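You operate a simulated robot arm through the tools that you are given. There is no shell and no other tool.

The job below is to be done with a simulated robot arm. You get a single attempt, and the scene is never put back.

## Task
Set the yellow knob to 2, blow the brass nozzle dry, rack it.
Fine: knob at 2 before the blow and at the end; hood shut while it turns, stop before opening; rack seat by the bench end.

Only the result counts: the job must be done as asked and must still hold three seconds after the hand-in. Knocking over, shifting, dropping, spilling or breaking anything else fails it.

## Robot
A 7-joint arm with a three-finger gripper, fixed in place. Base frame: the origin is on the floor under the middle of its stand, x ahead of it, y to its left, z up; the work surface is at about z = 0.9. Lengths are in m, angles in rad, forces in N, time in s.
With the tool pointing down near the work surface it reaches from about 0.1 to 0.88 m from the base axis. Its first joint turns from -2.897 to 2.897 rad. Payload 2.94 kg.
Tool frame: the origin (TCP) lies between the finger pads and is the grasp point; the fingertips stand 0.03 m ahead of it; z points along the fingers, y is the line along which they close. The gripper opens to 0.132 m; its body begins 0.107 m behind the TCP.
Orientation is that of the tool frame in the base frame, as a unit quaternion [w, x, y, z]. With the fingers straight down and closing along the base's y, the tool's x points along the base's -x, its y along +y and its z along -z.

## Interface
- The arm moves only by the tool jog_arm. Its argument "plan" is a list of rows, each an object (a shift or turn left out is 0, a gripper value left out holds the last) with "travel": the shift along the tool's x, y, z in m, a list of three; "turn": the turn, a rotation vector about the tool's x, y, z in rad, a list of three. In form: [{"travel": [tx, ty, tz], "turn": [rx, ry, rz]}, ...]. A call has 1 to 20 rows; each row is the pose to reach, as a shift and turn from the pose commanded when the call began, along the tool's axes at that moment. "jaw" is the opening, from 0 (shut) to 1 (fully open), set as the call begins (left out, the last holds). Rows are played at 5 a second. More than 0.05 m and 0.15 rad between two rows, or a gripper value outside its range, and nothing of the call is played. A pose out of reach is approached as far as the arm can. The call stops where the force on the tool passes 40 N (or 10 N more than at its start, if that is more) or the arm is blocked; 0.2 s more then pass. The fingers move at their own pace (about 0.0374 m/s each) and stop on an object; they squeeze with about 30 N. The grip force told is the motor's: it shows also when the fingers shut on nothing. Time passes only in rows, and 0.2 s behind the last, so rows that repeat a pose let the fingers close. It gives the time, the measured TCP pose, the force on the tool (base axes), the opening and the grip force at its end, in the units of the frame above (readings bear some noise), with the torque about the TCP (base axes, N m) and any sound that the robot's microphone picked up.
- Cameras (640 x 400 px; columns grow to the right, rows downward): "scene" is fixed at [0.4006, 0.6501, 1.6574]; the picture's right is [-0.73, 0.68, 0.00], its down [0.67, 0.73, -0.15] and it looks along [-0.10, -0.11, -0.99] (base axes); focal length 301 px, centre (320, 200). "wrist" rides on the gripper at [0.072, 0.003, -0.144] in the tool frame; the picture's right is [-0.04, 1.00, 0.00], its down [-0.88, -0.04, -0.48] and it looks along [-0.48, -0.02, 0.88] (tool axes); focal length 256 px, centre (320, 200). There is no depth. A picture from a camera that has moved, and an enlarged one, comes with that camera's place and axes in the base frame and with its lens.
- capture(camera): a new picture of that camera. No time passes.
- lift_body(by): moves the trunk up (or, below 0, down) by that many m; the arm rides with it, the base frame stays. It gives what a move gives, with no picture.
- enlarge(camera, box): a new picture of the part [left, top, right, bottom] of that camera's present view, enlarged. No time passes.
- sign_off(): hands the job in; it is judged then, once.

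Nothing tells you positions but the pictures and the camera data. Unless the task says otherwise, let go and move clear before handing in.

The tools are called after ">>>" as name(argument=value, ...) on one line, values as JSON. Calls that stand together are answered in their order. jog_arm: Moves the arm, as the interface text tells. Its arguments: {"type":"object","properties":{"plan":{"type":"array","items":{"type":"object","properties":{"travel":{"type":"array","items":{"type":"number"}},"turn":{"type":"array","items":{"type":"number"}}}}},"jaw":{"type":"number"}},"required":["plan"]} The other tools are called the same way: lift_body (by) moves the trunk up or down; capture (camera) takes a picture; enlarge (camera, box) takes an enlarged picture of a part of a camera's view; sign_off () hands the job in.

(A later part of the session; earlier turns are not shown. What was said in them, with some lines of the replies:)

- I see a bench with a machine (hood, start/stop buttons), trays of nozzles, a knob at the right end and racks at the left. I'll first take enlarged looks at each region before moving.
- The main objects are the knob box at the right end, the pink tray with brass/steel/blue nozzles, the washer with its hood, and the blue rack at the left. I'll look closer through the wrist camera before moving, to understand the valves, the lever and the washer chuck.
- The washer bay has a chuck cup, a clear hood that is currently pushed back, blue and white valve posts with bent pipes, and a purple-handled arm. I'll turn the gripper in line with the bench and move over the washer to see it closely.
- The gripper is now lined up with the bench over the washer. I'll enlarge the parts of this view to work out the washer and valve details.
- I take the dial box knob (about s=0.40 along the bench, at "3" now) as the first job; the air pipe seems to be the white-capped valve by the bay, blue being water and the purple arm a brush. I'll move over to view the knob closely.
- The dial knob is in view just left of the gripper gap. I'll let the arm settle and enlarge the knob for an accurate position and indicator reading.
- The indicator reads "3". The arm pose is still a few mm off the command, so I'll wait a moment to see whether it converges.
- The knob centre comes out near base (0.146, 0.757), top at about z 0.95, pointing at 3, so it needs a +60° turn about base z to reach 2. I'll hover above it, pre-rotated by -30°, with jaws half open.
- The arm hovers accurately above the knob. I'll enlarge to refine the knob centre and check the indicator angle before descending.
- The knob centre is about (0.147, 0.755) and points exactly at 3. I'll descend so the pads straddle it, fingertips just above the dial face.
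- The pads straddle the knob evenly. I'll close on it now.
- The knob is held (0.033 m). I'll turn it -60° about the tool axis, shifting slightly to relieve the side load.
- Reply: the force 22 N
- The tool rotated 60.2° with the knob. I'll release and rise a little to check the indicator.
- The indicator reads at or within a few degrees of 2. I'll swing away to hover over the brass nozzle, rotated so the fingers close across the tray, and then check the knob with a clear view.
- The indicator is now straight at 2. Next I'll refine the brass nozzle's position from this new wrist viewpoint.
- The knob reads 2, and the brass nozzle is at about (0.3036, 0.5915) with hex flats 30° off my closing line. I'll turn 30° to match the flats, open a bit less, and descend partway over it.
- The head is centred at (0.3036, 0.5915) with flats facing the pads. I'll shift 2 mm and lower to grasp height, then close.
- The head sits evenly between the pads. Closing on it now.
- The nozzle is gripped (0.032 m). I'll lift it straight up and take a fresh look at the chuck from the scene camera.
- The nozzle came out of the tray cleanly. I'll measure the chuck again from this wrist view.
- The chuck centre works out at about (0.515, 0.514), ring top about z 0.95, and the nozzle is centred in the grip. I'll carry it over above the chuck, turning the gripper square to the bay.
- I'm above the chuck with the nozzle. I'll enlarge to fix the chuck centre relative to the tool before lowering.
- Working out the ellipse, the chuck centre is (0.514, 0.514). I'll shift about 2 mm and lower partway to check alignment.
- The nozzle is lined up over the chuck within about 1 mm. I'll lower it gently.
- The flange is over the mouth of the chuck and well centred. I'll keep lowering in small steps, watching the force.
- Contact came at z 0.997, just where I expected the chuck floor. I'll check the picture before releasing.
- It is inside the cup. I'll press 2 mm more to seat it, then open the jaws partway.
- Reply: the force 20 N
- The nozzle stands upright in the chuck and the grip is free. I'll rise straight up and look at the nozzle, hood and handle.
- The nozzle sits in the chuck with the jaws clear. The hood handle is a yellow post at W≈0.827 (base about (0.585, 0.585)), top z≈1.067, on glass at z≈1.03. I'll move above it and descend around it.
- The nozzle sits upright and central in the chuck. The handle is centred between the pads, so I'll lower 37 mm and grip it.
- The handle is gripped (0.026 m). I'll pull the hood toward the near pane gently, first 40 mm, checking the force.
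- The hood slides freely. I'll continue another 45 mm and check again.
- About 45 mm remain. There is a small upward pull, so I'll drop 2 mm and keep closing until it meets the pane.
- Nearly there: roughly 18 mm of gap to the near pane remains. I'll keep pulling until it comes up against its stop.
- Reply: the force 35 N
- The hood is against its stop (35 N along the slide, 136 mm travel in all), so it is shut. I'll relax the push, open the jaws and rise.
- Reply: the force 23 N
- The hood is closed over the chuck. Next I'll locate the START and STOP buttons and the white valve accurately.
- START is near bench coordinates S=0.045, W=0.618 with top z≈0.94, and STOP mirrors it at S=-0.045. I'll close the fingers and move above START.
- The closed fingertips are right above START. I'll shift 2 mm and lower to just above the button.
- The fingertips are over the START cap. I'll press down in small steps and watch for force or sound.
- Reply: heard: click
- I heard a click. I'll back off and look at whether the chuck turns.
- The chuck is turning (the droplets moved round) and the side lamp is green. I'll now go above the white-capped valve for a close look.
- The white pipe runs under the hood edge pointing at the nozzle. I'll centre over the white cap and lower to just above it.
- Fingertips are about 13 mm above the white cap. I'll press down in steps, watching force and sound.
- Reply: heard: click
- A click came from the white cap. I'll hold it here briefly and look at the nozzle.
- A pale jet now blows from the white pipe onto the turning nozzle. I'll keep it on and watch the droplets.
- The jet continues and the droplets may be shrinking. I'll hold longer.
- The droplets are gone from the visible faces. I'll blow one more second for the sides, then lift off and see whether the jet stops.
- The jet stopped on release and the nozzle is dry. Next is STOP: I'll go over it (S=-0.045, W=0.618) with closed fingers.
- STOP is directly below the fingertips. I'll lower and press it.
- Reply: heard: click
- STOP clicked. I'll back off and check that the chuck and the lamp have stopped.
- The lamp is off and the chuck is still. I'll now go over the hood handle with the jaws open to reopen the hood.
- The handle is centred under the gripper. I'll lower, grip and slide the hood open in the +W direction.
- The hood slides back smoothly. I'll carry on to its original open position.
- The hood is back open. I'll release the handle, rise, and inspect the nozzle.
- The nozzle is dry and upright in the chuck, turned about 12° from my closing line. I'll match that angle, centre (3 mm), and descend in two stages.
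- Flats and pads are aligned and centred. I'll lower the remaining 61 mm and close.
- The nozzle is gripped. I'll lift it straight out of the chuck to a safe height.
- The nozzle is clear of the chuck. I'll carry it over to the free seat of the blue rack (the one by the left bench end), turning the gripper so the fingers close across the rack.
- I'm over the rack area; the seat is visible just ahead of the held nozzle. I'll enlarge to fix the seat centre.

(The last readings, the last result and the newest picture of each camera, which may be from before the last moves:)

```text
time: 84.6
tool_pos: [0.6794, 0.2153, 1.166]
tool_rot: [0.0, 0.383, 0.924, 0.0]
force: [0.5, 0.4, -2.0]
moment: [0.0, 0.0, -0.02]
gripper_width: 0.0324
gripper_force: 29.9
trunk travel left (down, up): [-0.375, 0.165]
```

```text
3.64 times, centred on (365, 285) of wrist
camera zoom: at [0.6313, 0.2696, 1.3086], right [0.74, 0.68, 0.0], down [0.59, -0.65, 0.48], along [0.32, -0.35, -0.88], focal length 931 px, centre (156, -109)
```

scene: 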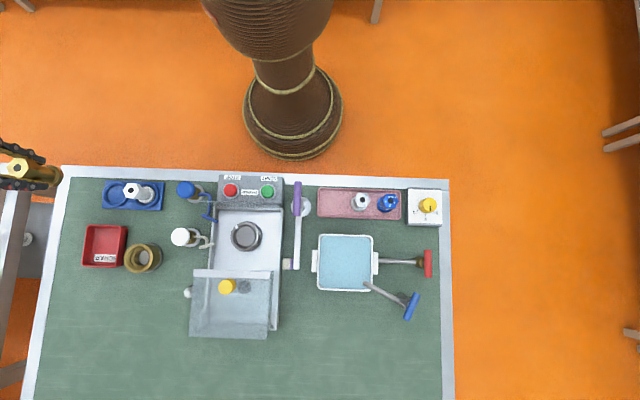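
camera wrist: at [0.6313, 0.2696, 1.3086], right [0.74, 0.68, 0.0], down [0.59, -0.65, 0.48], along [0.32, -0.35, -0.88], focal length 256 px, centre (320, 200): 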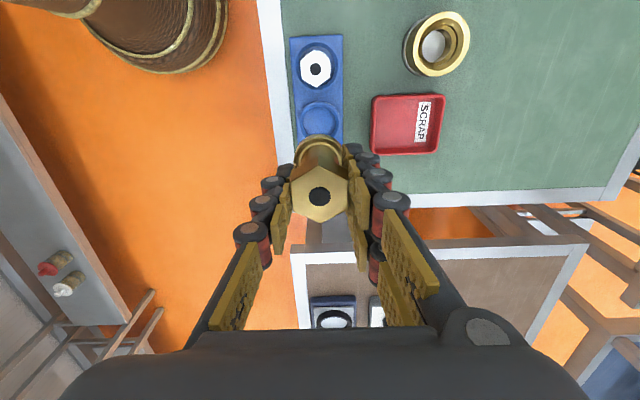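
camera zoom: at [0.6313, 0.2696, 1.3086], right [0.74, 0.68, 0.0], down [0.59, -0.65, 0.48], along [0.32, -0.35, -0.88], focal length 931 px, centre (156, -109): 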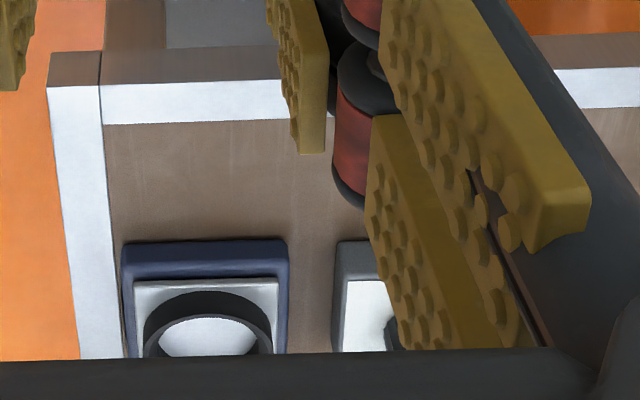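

The seat centre works out about 10 mm further toward the bench end than the tool. I'll shift and lower partway, keeping the nozzle above its neighbour's top, then re-check.

>>> jog_arm(plan=[{"travel": [-0.004, 0, 0.03]}, {"travel": [-0.0097, -0.0005, 0.06]}, {"travel": [-0.0097, -0.0005, 0.09]}, {"travel": [-0.0097, -0.0005, 0.1]}, {"travel": [-0.0097, -0.0005, 0.1]}, {"travel": [-0.0097, -0.0005, 0.1]}])

>>> capture(camera="wrist")

>>> enlarge(camera="wrist", box=[260, 40, 380, 220])

>>> enlarge(camera="scene", box=[40, 150, 180, 240])

```text
time: 86.0
tool_pos: [0.6848, 0.2102, 1.0657]
tool_rot: [0.0, 0.383, 0.924, 0.0]
force: [-0.3, -0.2, -2.4]
moment: [-0.03, -0.01, -0.01]
gripper_width: 0.0321
gripper_force: 30.6
trunk travel left (down, up): [-0.375, 0.165]
```

```text
taken
camera wrist: at [0.6385, 0.2632, 1.2095], right [0.74, 0.68, 0.0], down [0.59, -0.65, 0.48], along [0.32, -0.35, -0.88], focal length 256 px, centre (320, 200)
```

wrist: 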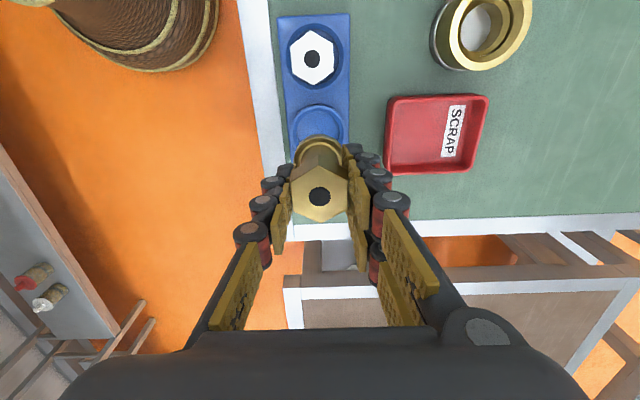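

```text
2.22 times, centred on (320, 130) of wrist
camera zoom: at [0.6385, 0.2632, 1.2095], right [0.74, 0.68, 0.0], down [0.59, -0.65, 0.48], along [0.32, -0.35, -0.88], focal length 569 px, centre (320, 356)
```

zoom: 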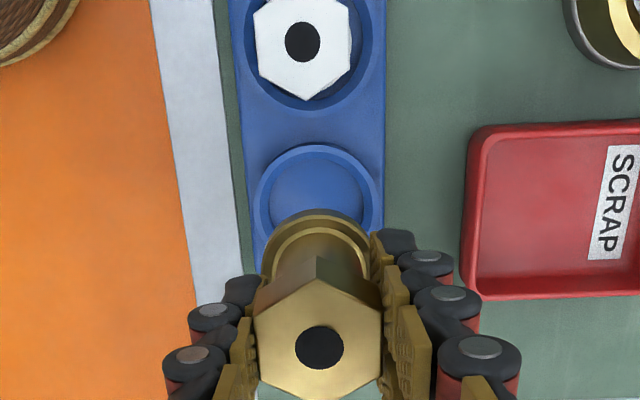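

```text
4.44 times, centred on (110, 195) of scene
camera zoom: at [0.4006, 0.6501, 1.6574], right [-0.73, 0.68, 0.0], down [0.67, 0.73, -0.15], along [-0.1, -0.11, -0.99], focal length 1339 px, centre (1253, 222)
```

zoom: 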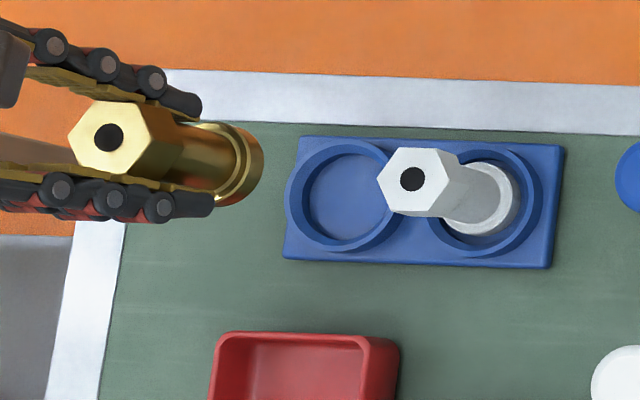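

The nozzle is lined up with the empty seat within about a millimetre by both cameras. I'll lower it to just above the seat.

>>> jog_arm(plan=[{"travel": [0, 0, 0.03]}, {"travel": [0, 0, 0.06]}, {"travel": [0, 0, 0.075]}, {"travel": [0, 0, 0.082]}, {"travel": [0, 0, 0.082]}])

>>> enlarge(camera="wrist", box=[250, 60, 390, 220])

>>> enlarge(camera="scene", box=[70, 160, 170, 230])

```text
time: 87.2
tool_pos: [0.687, 0.2095, 0.9837]
tool_rot: [0.0, 0.383, 0.924, 0.0]
force: [0.0, 0.1, -2.0]
moment: [0.02, -0.03, -0.03]
gripper_width: 0.0324
gripper_force: 30.4
trunk travel left (down, up): [-0.375, 0.165]
```

```text
2.50 times, centred on (320, 140) of wrist
camera zoom: at [0.6391, 0.263, 1.1268], right [0.74, 0.68, 0.0], down [0.59, -0.65, 0.48], along [0.32, -0.35, -0.88], focal length 640 px, centre (320, 350)
```

zoom: 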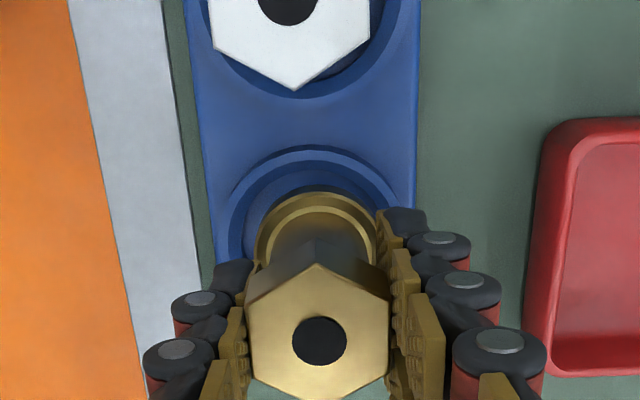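

```text
5.71 times, centred on (120, 195) of scene
camera zoom: at [0.4006, 0.6501, 1.6574], right [-0.73, 0.68, 0.0], down [0.67, 0.73, -0.15], along [-0.1, -0.11, -0.99], focal length 1721 px, centre (1463, 229)
```

zoom: 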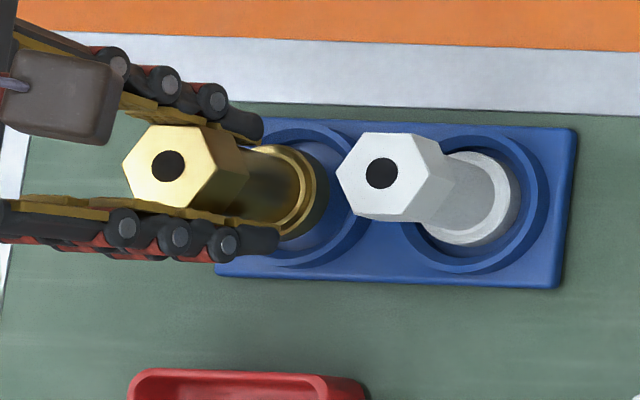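

>>> enlarge(camera="scene", box=[95, 175, 145, 215])

>>> enlarge(camera="wrist", box=[280, 110, 360, 180])

```text
10.00 times, centred on (120, 195) of scene
camera zoom: at [0.4006, 0.6501, 1.6574], right [-0.73, 0.68, 0.0], down [0.67, 0.73, -0.15], along [-0.1, -0.11, -0.99], focal length 3012 px, centre (2320, 250)
```

zoom: 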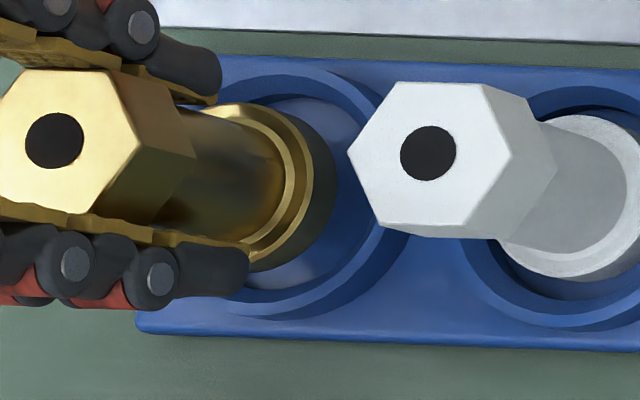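

```text
5.71 times, centred on (320, 145) of wrist
camera zoom: at [0.6391, 0.263, 1.1268], right [0.74, 0.68, 0.0], down [0.59, -0.65, 0.48], along [0.32, -0.35, -0.88], focal length 1463 px, centre (320, 514)
```

zoom: 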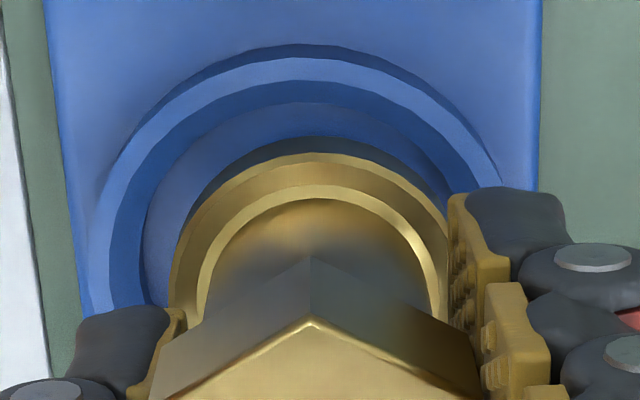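

Both views put the flange within about 2 mm of the seat centre. I'll lower gently in small steps until it touches.

>>> jog_arm(plan=[{"travel": [0, 0, 0.004]}, {"travel": [0, 0, 0.008]}, {"travel": [0, 0, 0.008]}])

>>> jog_arm(plan=[{"travel": [0, 0, 0.002]}, {"travel": [0, 0, 0.004]}, {"travel": [0, 0, 0.004]}])

```text
time: 88.0
tool_pos: [0.687, 0.2102, 0.9751]
tool_rot: [0.0, 0.383, 0.924, 0.0]
force: [0.3, 0.2, -1.8]
moment: [-0.01, 0.0, -0.04]
gripper_width: 0.0325
gripper_force: 30.6
trunk travel left (down, up): [-0.375, 0.165]
```

```text
time: 88.8
tool_pos: [0.6862, 0.2091, 0.9713]
tool_rot: [0.0, 0.383, 0.924, -0.001]
force: [0.5, -0.3, -2.0]
moment: [-0.01, -0.02, 0.03]
gripper_width: 0.0322
gripper_force: 29.8
trunk travel left (down, up): [-0.375, 0.165]
```

>>> jog_arm(plan=[{"travel": [0, 0, 0.002]}, {"travel": [0, 0, 0.004]}, {"travel": [0, 0, 0.004]}])

>>> enlarge(camera="scene", box=[95, 175, 145, 215])

>>> enlarge(camera="wrist", box=[280, 110, 360, 180])

```text
time: 89.6
tool_pos: [0.6878, 0.2108, 0.967]
tool_rot: [0.0, 0.383, 0.924, 0.0]
force: [0.4, -0.5, -1.9]
moment: [0.03, 0.03, 0.0]
gripper_width: 0.0325
gripper_force: 30.3
trunk travel left (down, up): [-0.375, 0.165]
```

```text
10.00 times, centred on (120, 195) of scene
camera zoom: at [0.4006, 0.6501, 1.6574], right [-0.73, 0.68, 0.0], down [0.67, 0.73, -0.15], along [-0.1, -0.11, -0.99], focal length 3012 px, centre (2320, 250)
```

zoom: 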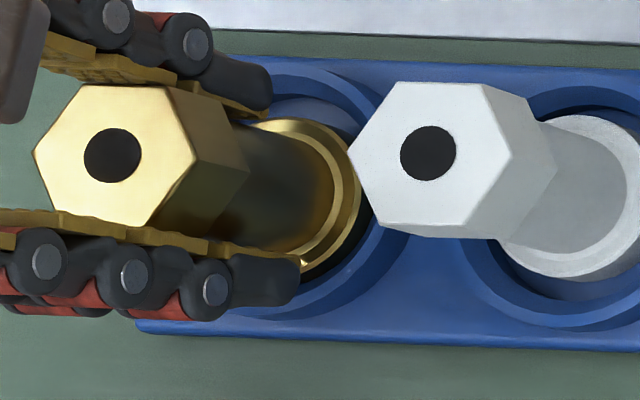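

```text
5.71 times, centred on (320, 145) of wrist
camera zoom: at [0.6385, 0.2638, 1.1103], right [0.74, 0.68, 0.0], down [0.59, -0.65, 0.48], along [0.32, -0.35, -0.88], focal length 1463 px, centre (320, 514)
```

zoom: 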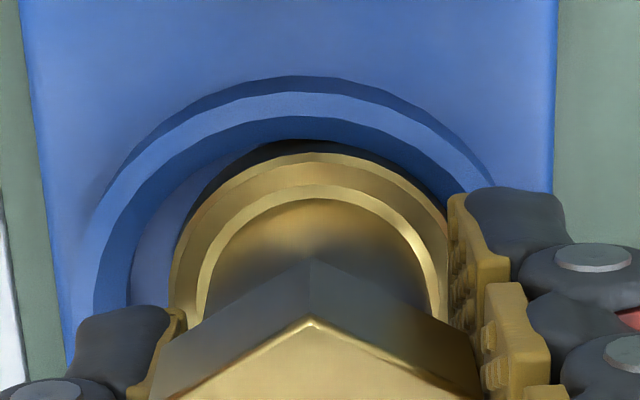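

The flange is inside the seat mouth, about 1.4 mm off centre; I'll correct that slightly and continue down.

>>> jog_arm(plan=[{"travel": [-0.0008, -0.0012, 0]}, {"travel": [-0.0008, -0.0012, 0.002]}, {"travel": [-0.0008, -0.0012, 0.003]}, {"travel": [-0.0008, -0.0012, 0.003]}])

>>> jog_arm(plan=[{"travel": [0, 0, 0.0015]}, {"travel": [0, 0, 0.003]}, {"travel": [0, 0, 0.003]}])

```text
time: 90.6
tool_pos: [0.6864, 0.2086, 0.9648]
tool_rot: [0.0, 0.383, 0.924, 0.001]
force: [-1.9, -0.4, 7.5]
moment: [0.09, 0.13, 0.04]
gripper_width: 0.0323
gripper_force: 29.8
trunk travel left (down, up): [-0.375, 0.165]
```

```text
time: 91.4
tool_pos: [0.6867, 0.2094, 0.9637]
tool_rot: [0.001, 0.382, 0.924, 0.001]
force: [-1.6, -1.2, 20.9]
moment: [-0.05, 0.04, 0.0]
gripper_width: 0.0327
gripper_force: 29.9
trunk travel left (down, up): [-0.375, 0.165]
```

It touched down at z 0.964 with no side force, which fits the seat floor. I'll ease off the push and check before releasing.

>>> jog_arm(plan=[{"travel": [0, 0, -0.002]}, {"travel": [0, 0, -0.003]}])

>>> enlarge(camera="scene", box=[90, 170, 170, 220])

>>> enlarge(camera="wrist", box=[260, 100, 380, 200])

```text
time: 92.0
tool_pos: [0.6878, 0.2089, 0.9642]
tool_rot: [0.0, 0.382, 0.924, 0.0]
force: [3.3, 2.6, 8.2]
moment: [-0.03, -0.09, 0.04]
gripper_width: 0.0323
gripper_force: 30.2
trunk travel left (down, up): [-0.375, 0.165]
```

```text
8.00 times, centred on (130, 195) of scene
camera zoom: at [0.4006, 0.6501, 1.6574], right [-0.73, 0.68, 0.0], down [0.67, 0.73, -0.15], along [-0.1, -0.11, -0.99], focal length 2409 px, centre (1840, 240)
```

zoom: 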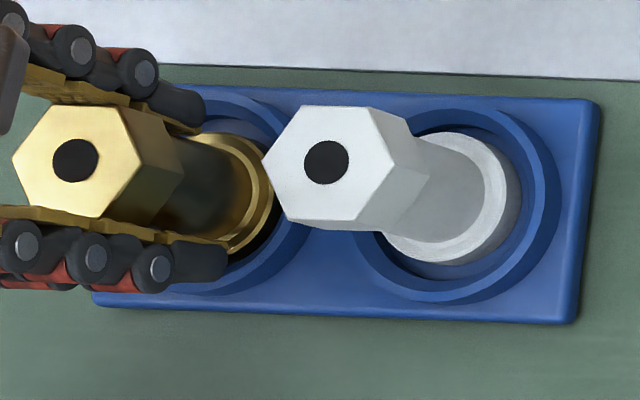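

```text
4.00 times, centred on (320, 150) of wrist
camera zoom: at [0.6386, 0.262, 1.107], right [0.74, 0.68, 0.0], down [0.59, -0.65, 0.48], along [0.32, -0.35, -0.88], focal length 1024 px, centre (320, 400)
```

zoom: 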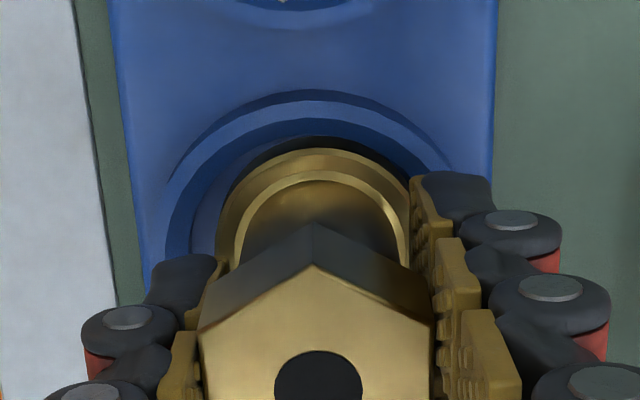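

The flange sits down in the seat like its neighbour. I'll release and check it stays upright.

>>> jog_arm(plan=[{"travel": [0, 0, 0]}, {"travel": [0, 0, 0]}, {"travel": [0, 0, 0]}, {"travel": [0, 0, 0]}], jaw=0.45)

>>> enlarge(camera="wrist", box=[240, 80, 400, 220])

>>> enlarge(camera="scene", box=[90, 170, 170, 220])

```text
time: 93.0
tool_pos: [0.687, 0.2093, 0.9631]
tool_rot: [0.0, 0.383, 0.924, 0.0]
force: [0.2, -0.8, 0.4]
moment: [-0.03, -0.03, -0.01]
gripper_width: 0.0593
gripper_force: 0.1
trunk travel left (down, up): [-0.375, 0.165]
```

```text
2.86 times, centred on (320, 150) of wrist
camera zoom: at [0.639, 0.2618, 1.1075], right [0.74, 0.68, 0.0], down [0.59, -0.65, 0.48], along [0.32, -0.35, -0.88], focal length 731 px, centre (320, 343)
```

zoom: 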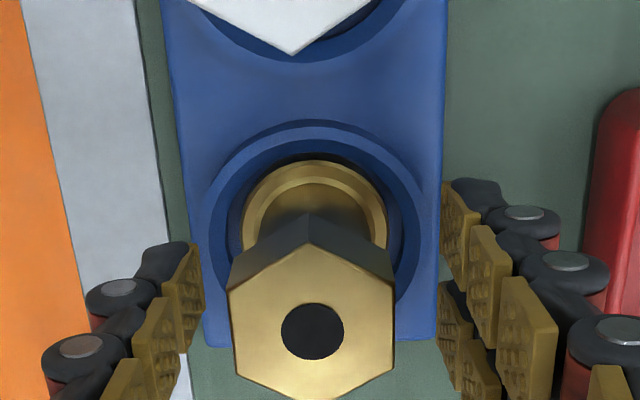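

```text
8.00 times, centred on (130, 195) of scene
camera zoom: at [0.4006, 0.6501, 1.6574], right [-0.73, 0.68, 0.0], down [0.67, 0.73, -0.15], along [-0.1, -0.11, -0.99], focal length 2409 px, centre (1840, 240)
```

zoom: 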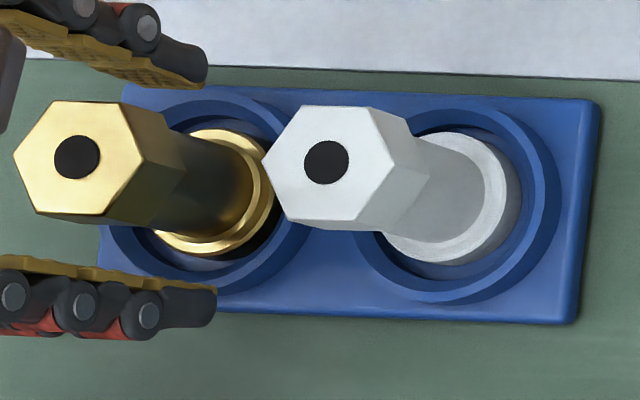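

The nozzle stands upright in the end seat. I'll rise straight up and move clear, then check the whole bench.

>>> jog_arm(plan=[{"travel": [0, 0, -0.02]}, {"travel": [0, 0, -0.06]}, {"travel": [0, 0, -0.1]}, {"travel": [0, 0, -0.14]}, {"travel": [0, 0, -0.18]}, {"travel": [0, 0, -0.22]}, {"travel": [0.04, -0.02, -0.24]}, {"travel": [0.06, -0.06, -0.25]}, {"travel": [0.08, -0.1, -0.25]}, {"travel": [0.1, -0.14, -0.25]}, {"travel": [0.1, -0.14, -0.25]}])

>>> capture(camera="scene")

>>> enlarge(camera="scene", box=[400, 180, 460, 230])

>>> enlarge(camera="scene", box=[90, 170, 170, 220])

>>> capture(camera="wrist")

```text
time: 95.4
tool_pos: [0.519, 0.182, 1.2123]
tool_rot: [0.0, 0.383, 0.924, -0.002]
force: [-0.2, 0.0, -0.9]
moment: [-0.02, 0.0, 0.01]
gripper_width: 0.0593
gripper_force: 0.0
trunk travel left (down, up): [-0.375, 0.165]
```

```text
taken
```

scene: 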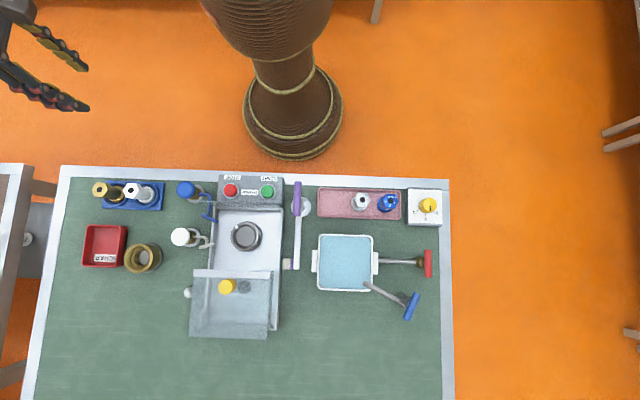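

```text
8.00 times, centred on (430, 205) of scene
camera zoom: at [0.4006, 0.6501, 1.6574], right [-0.73, 0.68, 0.0], down [0.67, 0.73, -0.15], along [-0.1, -0.11, -0.99], focal length 2409 px, centre (-560, 160)
```

zoom: 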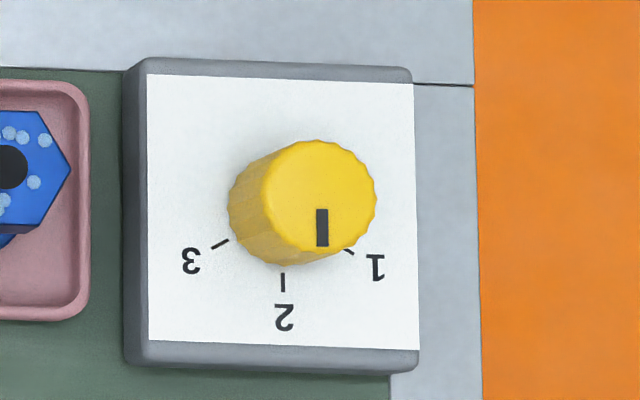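

```text
8.00 times, centred on (130, 195) of scene
camera zoom: at [0.4006, 0.6501, 1.6574], right [-0.73, 0.68, 0.0], down [0.67, 0.73, -0.15], along [-0.1, -0.11, -0.99], focal length 2409 px, centre (1840, 240)
```

zoom: 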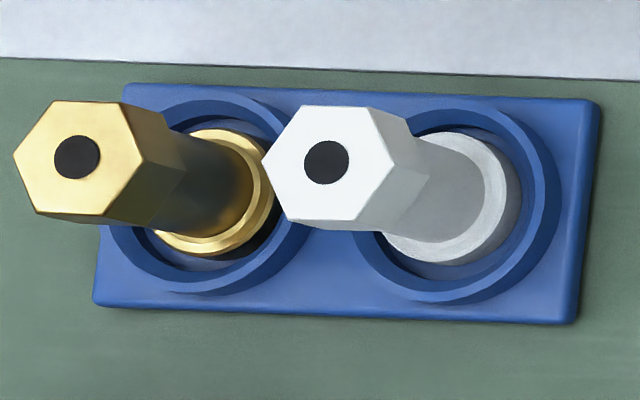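

```text
taken
camera wrist: at [0.4701, 0.2346, 1.3549], right [0.74, 0.68, 0.0], down [0.6, -0.65, 0.48], along [0.32, -0.35, -0.88], focal length 256 px, centre (320, 200)
```

wrist: 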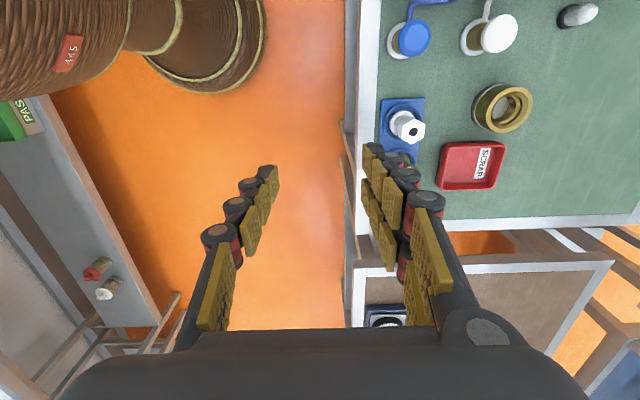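

The brass nozzle is racked in the end seat and everything else looks as it was. I'll take a closer look at the knob and all the other pieces before handing in.

>>> enlarge(camera="scene", box=[412, 190, 444, 220])

>>> enlarge(camera="scene", box=[170, 165, 310, 350])

>>> enlarge(camera="scene", box=[300, 175, 450, 330])

```text
13.33 times, centred on (428, 205) of scene
camera zoom: at [0.4006, 0.6501, 1.6574], right [-0.73, 0.68, 0.0], down [0.67, 0.73, -0.15], along [-0.1, -0.11, -0.99], focal length 4016 px, centre (-1120, 133)
```

zoom: 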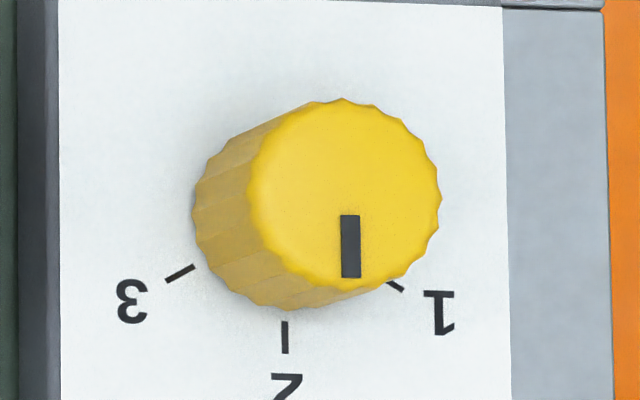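

```text
2.16 times, centred on (240, 258) of scene
camera zoom: at [0.4006, 0.6501, 1.6574], right [-0.73, 0.68, 0.0], down [0.67, 0.73, -0.15], along [-0.1, -0.11, -0.99], focal length 651 px, centre (493, 76)
```

zoom: 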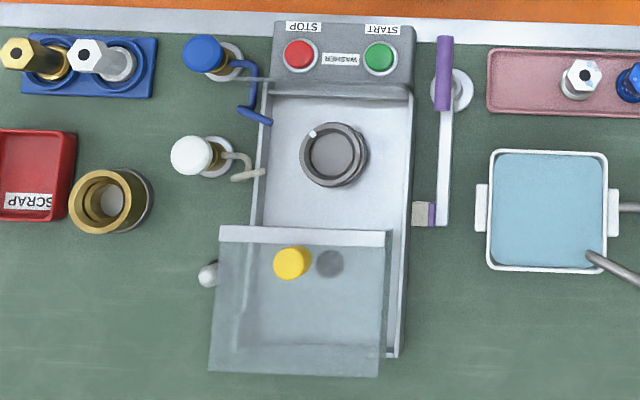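

```text
2.58 times, centred on (375, 252) of scene
camera zoom: at [0.4006, 0.6501, 1.6574], right [-0.73, 0.68, 0.0], down [0.67, 0.73, -0.15], along [-0.1, -0.11, -0.99], focal length 777 px, centre (178, 64)
```

zoom: 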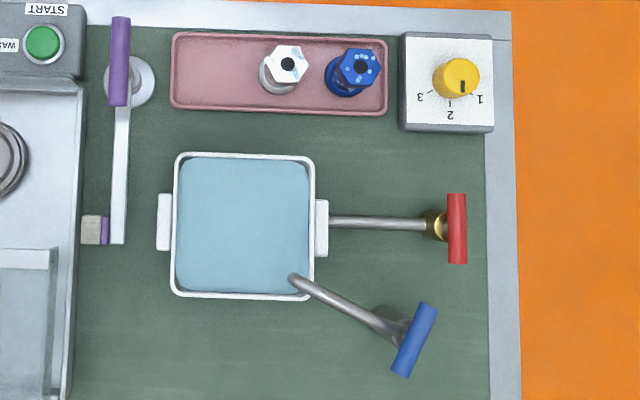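

The knob reads 2, the brass nozzle is dry and upright in the rack seat by the bench end, the washer is stopped, and everything else is where it was with the arm clear. I'm handing in.

>>> sign_off()

```text
The job is handed in.
```

The job is handed in. The yellow knob is at 2, and the brass nozzle is blown dry and racked in the seat by the bench end.

- **Knob:** I turned it from 3 to 2 before the blow. A close look just before handing in still showed it at 2, within a couple of degrees of the mark.
- **Blow:** I set the nozzle in the washer chuck and slid the hood shut before pressing START. I then held the white-capped valve, whose jet dried the nozzle, until the droplets were gone.
- **Stop:** I pressed STOP and checked that the chuck was still and the lamp was off before opening the hood.
- **Rack:** The nozzle was standing upright in the seat after I let go and moved the arm clear.

The hood is left open, as it was at the start. In the last pictures everything else on the bench was where it had been.
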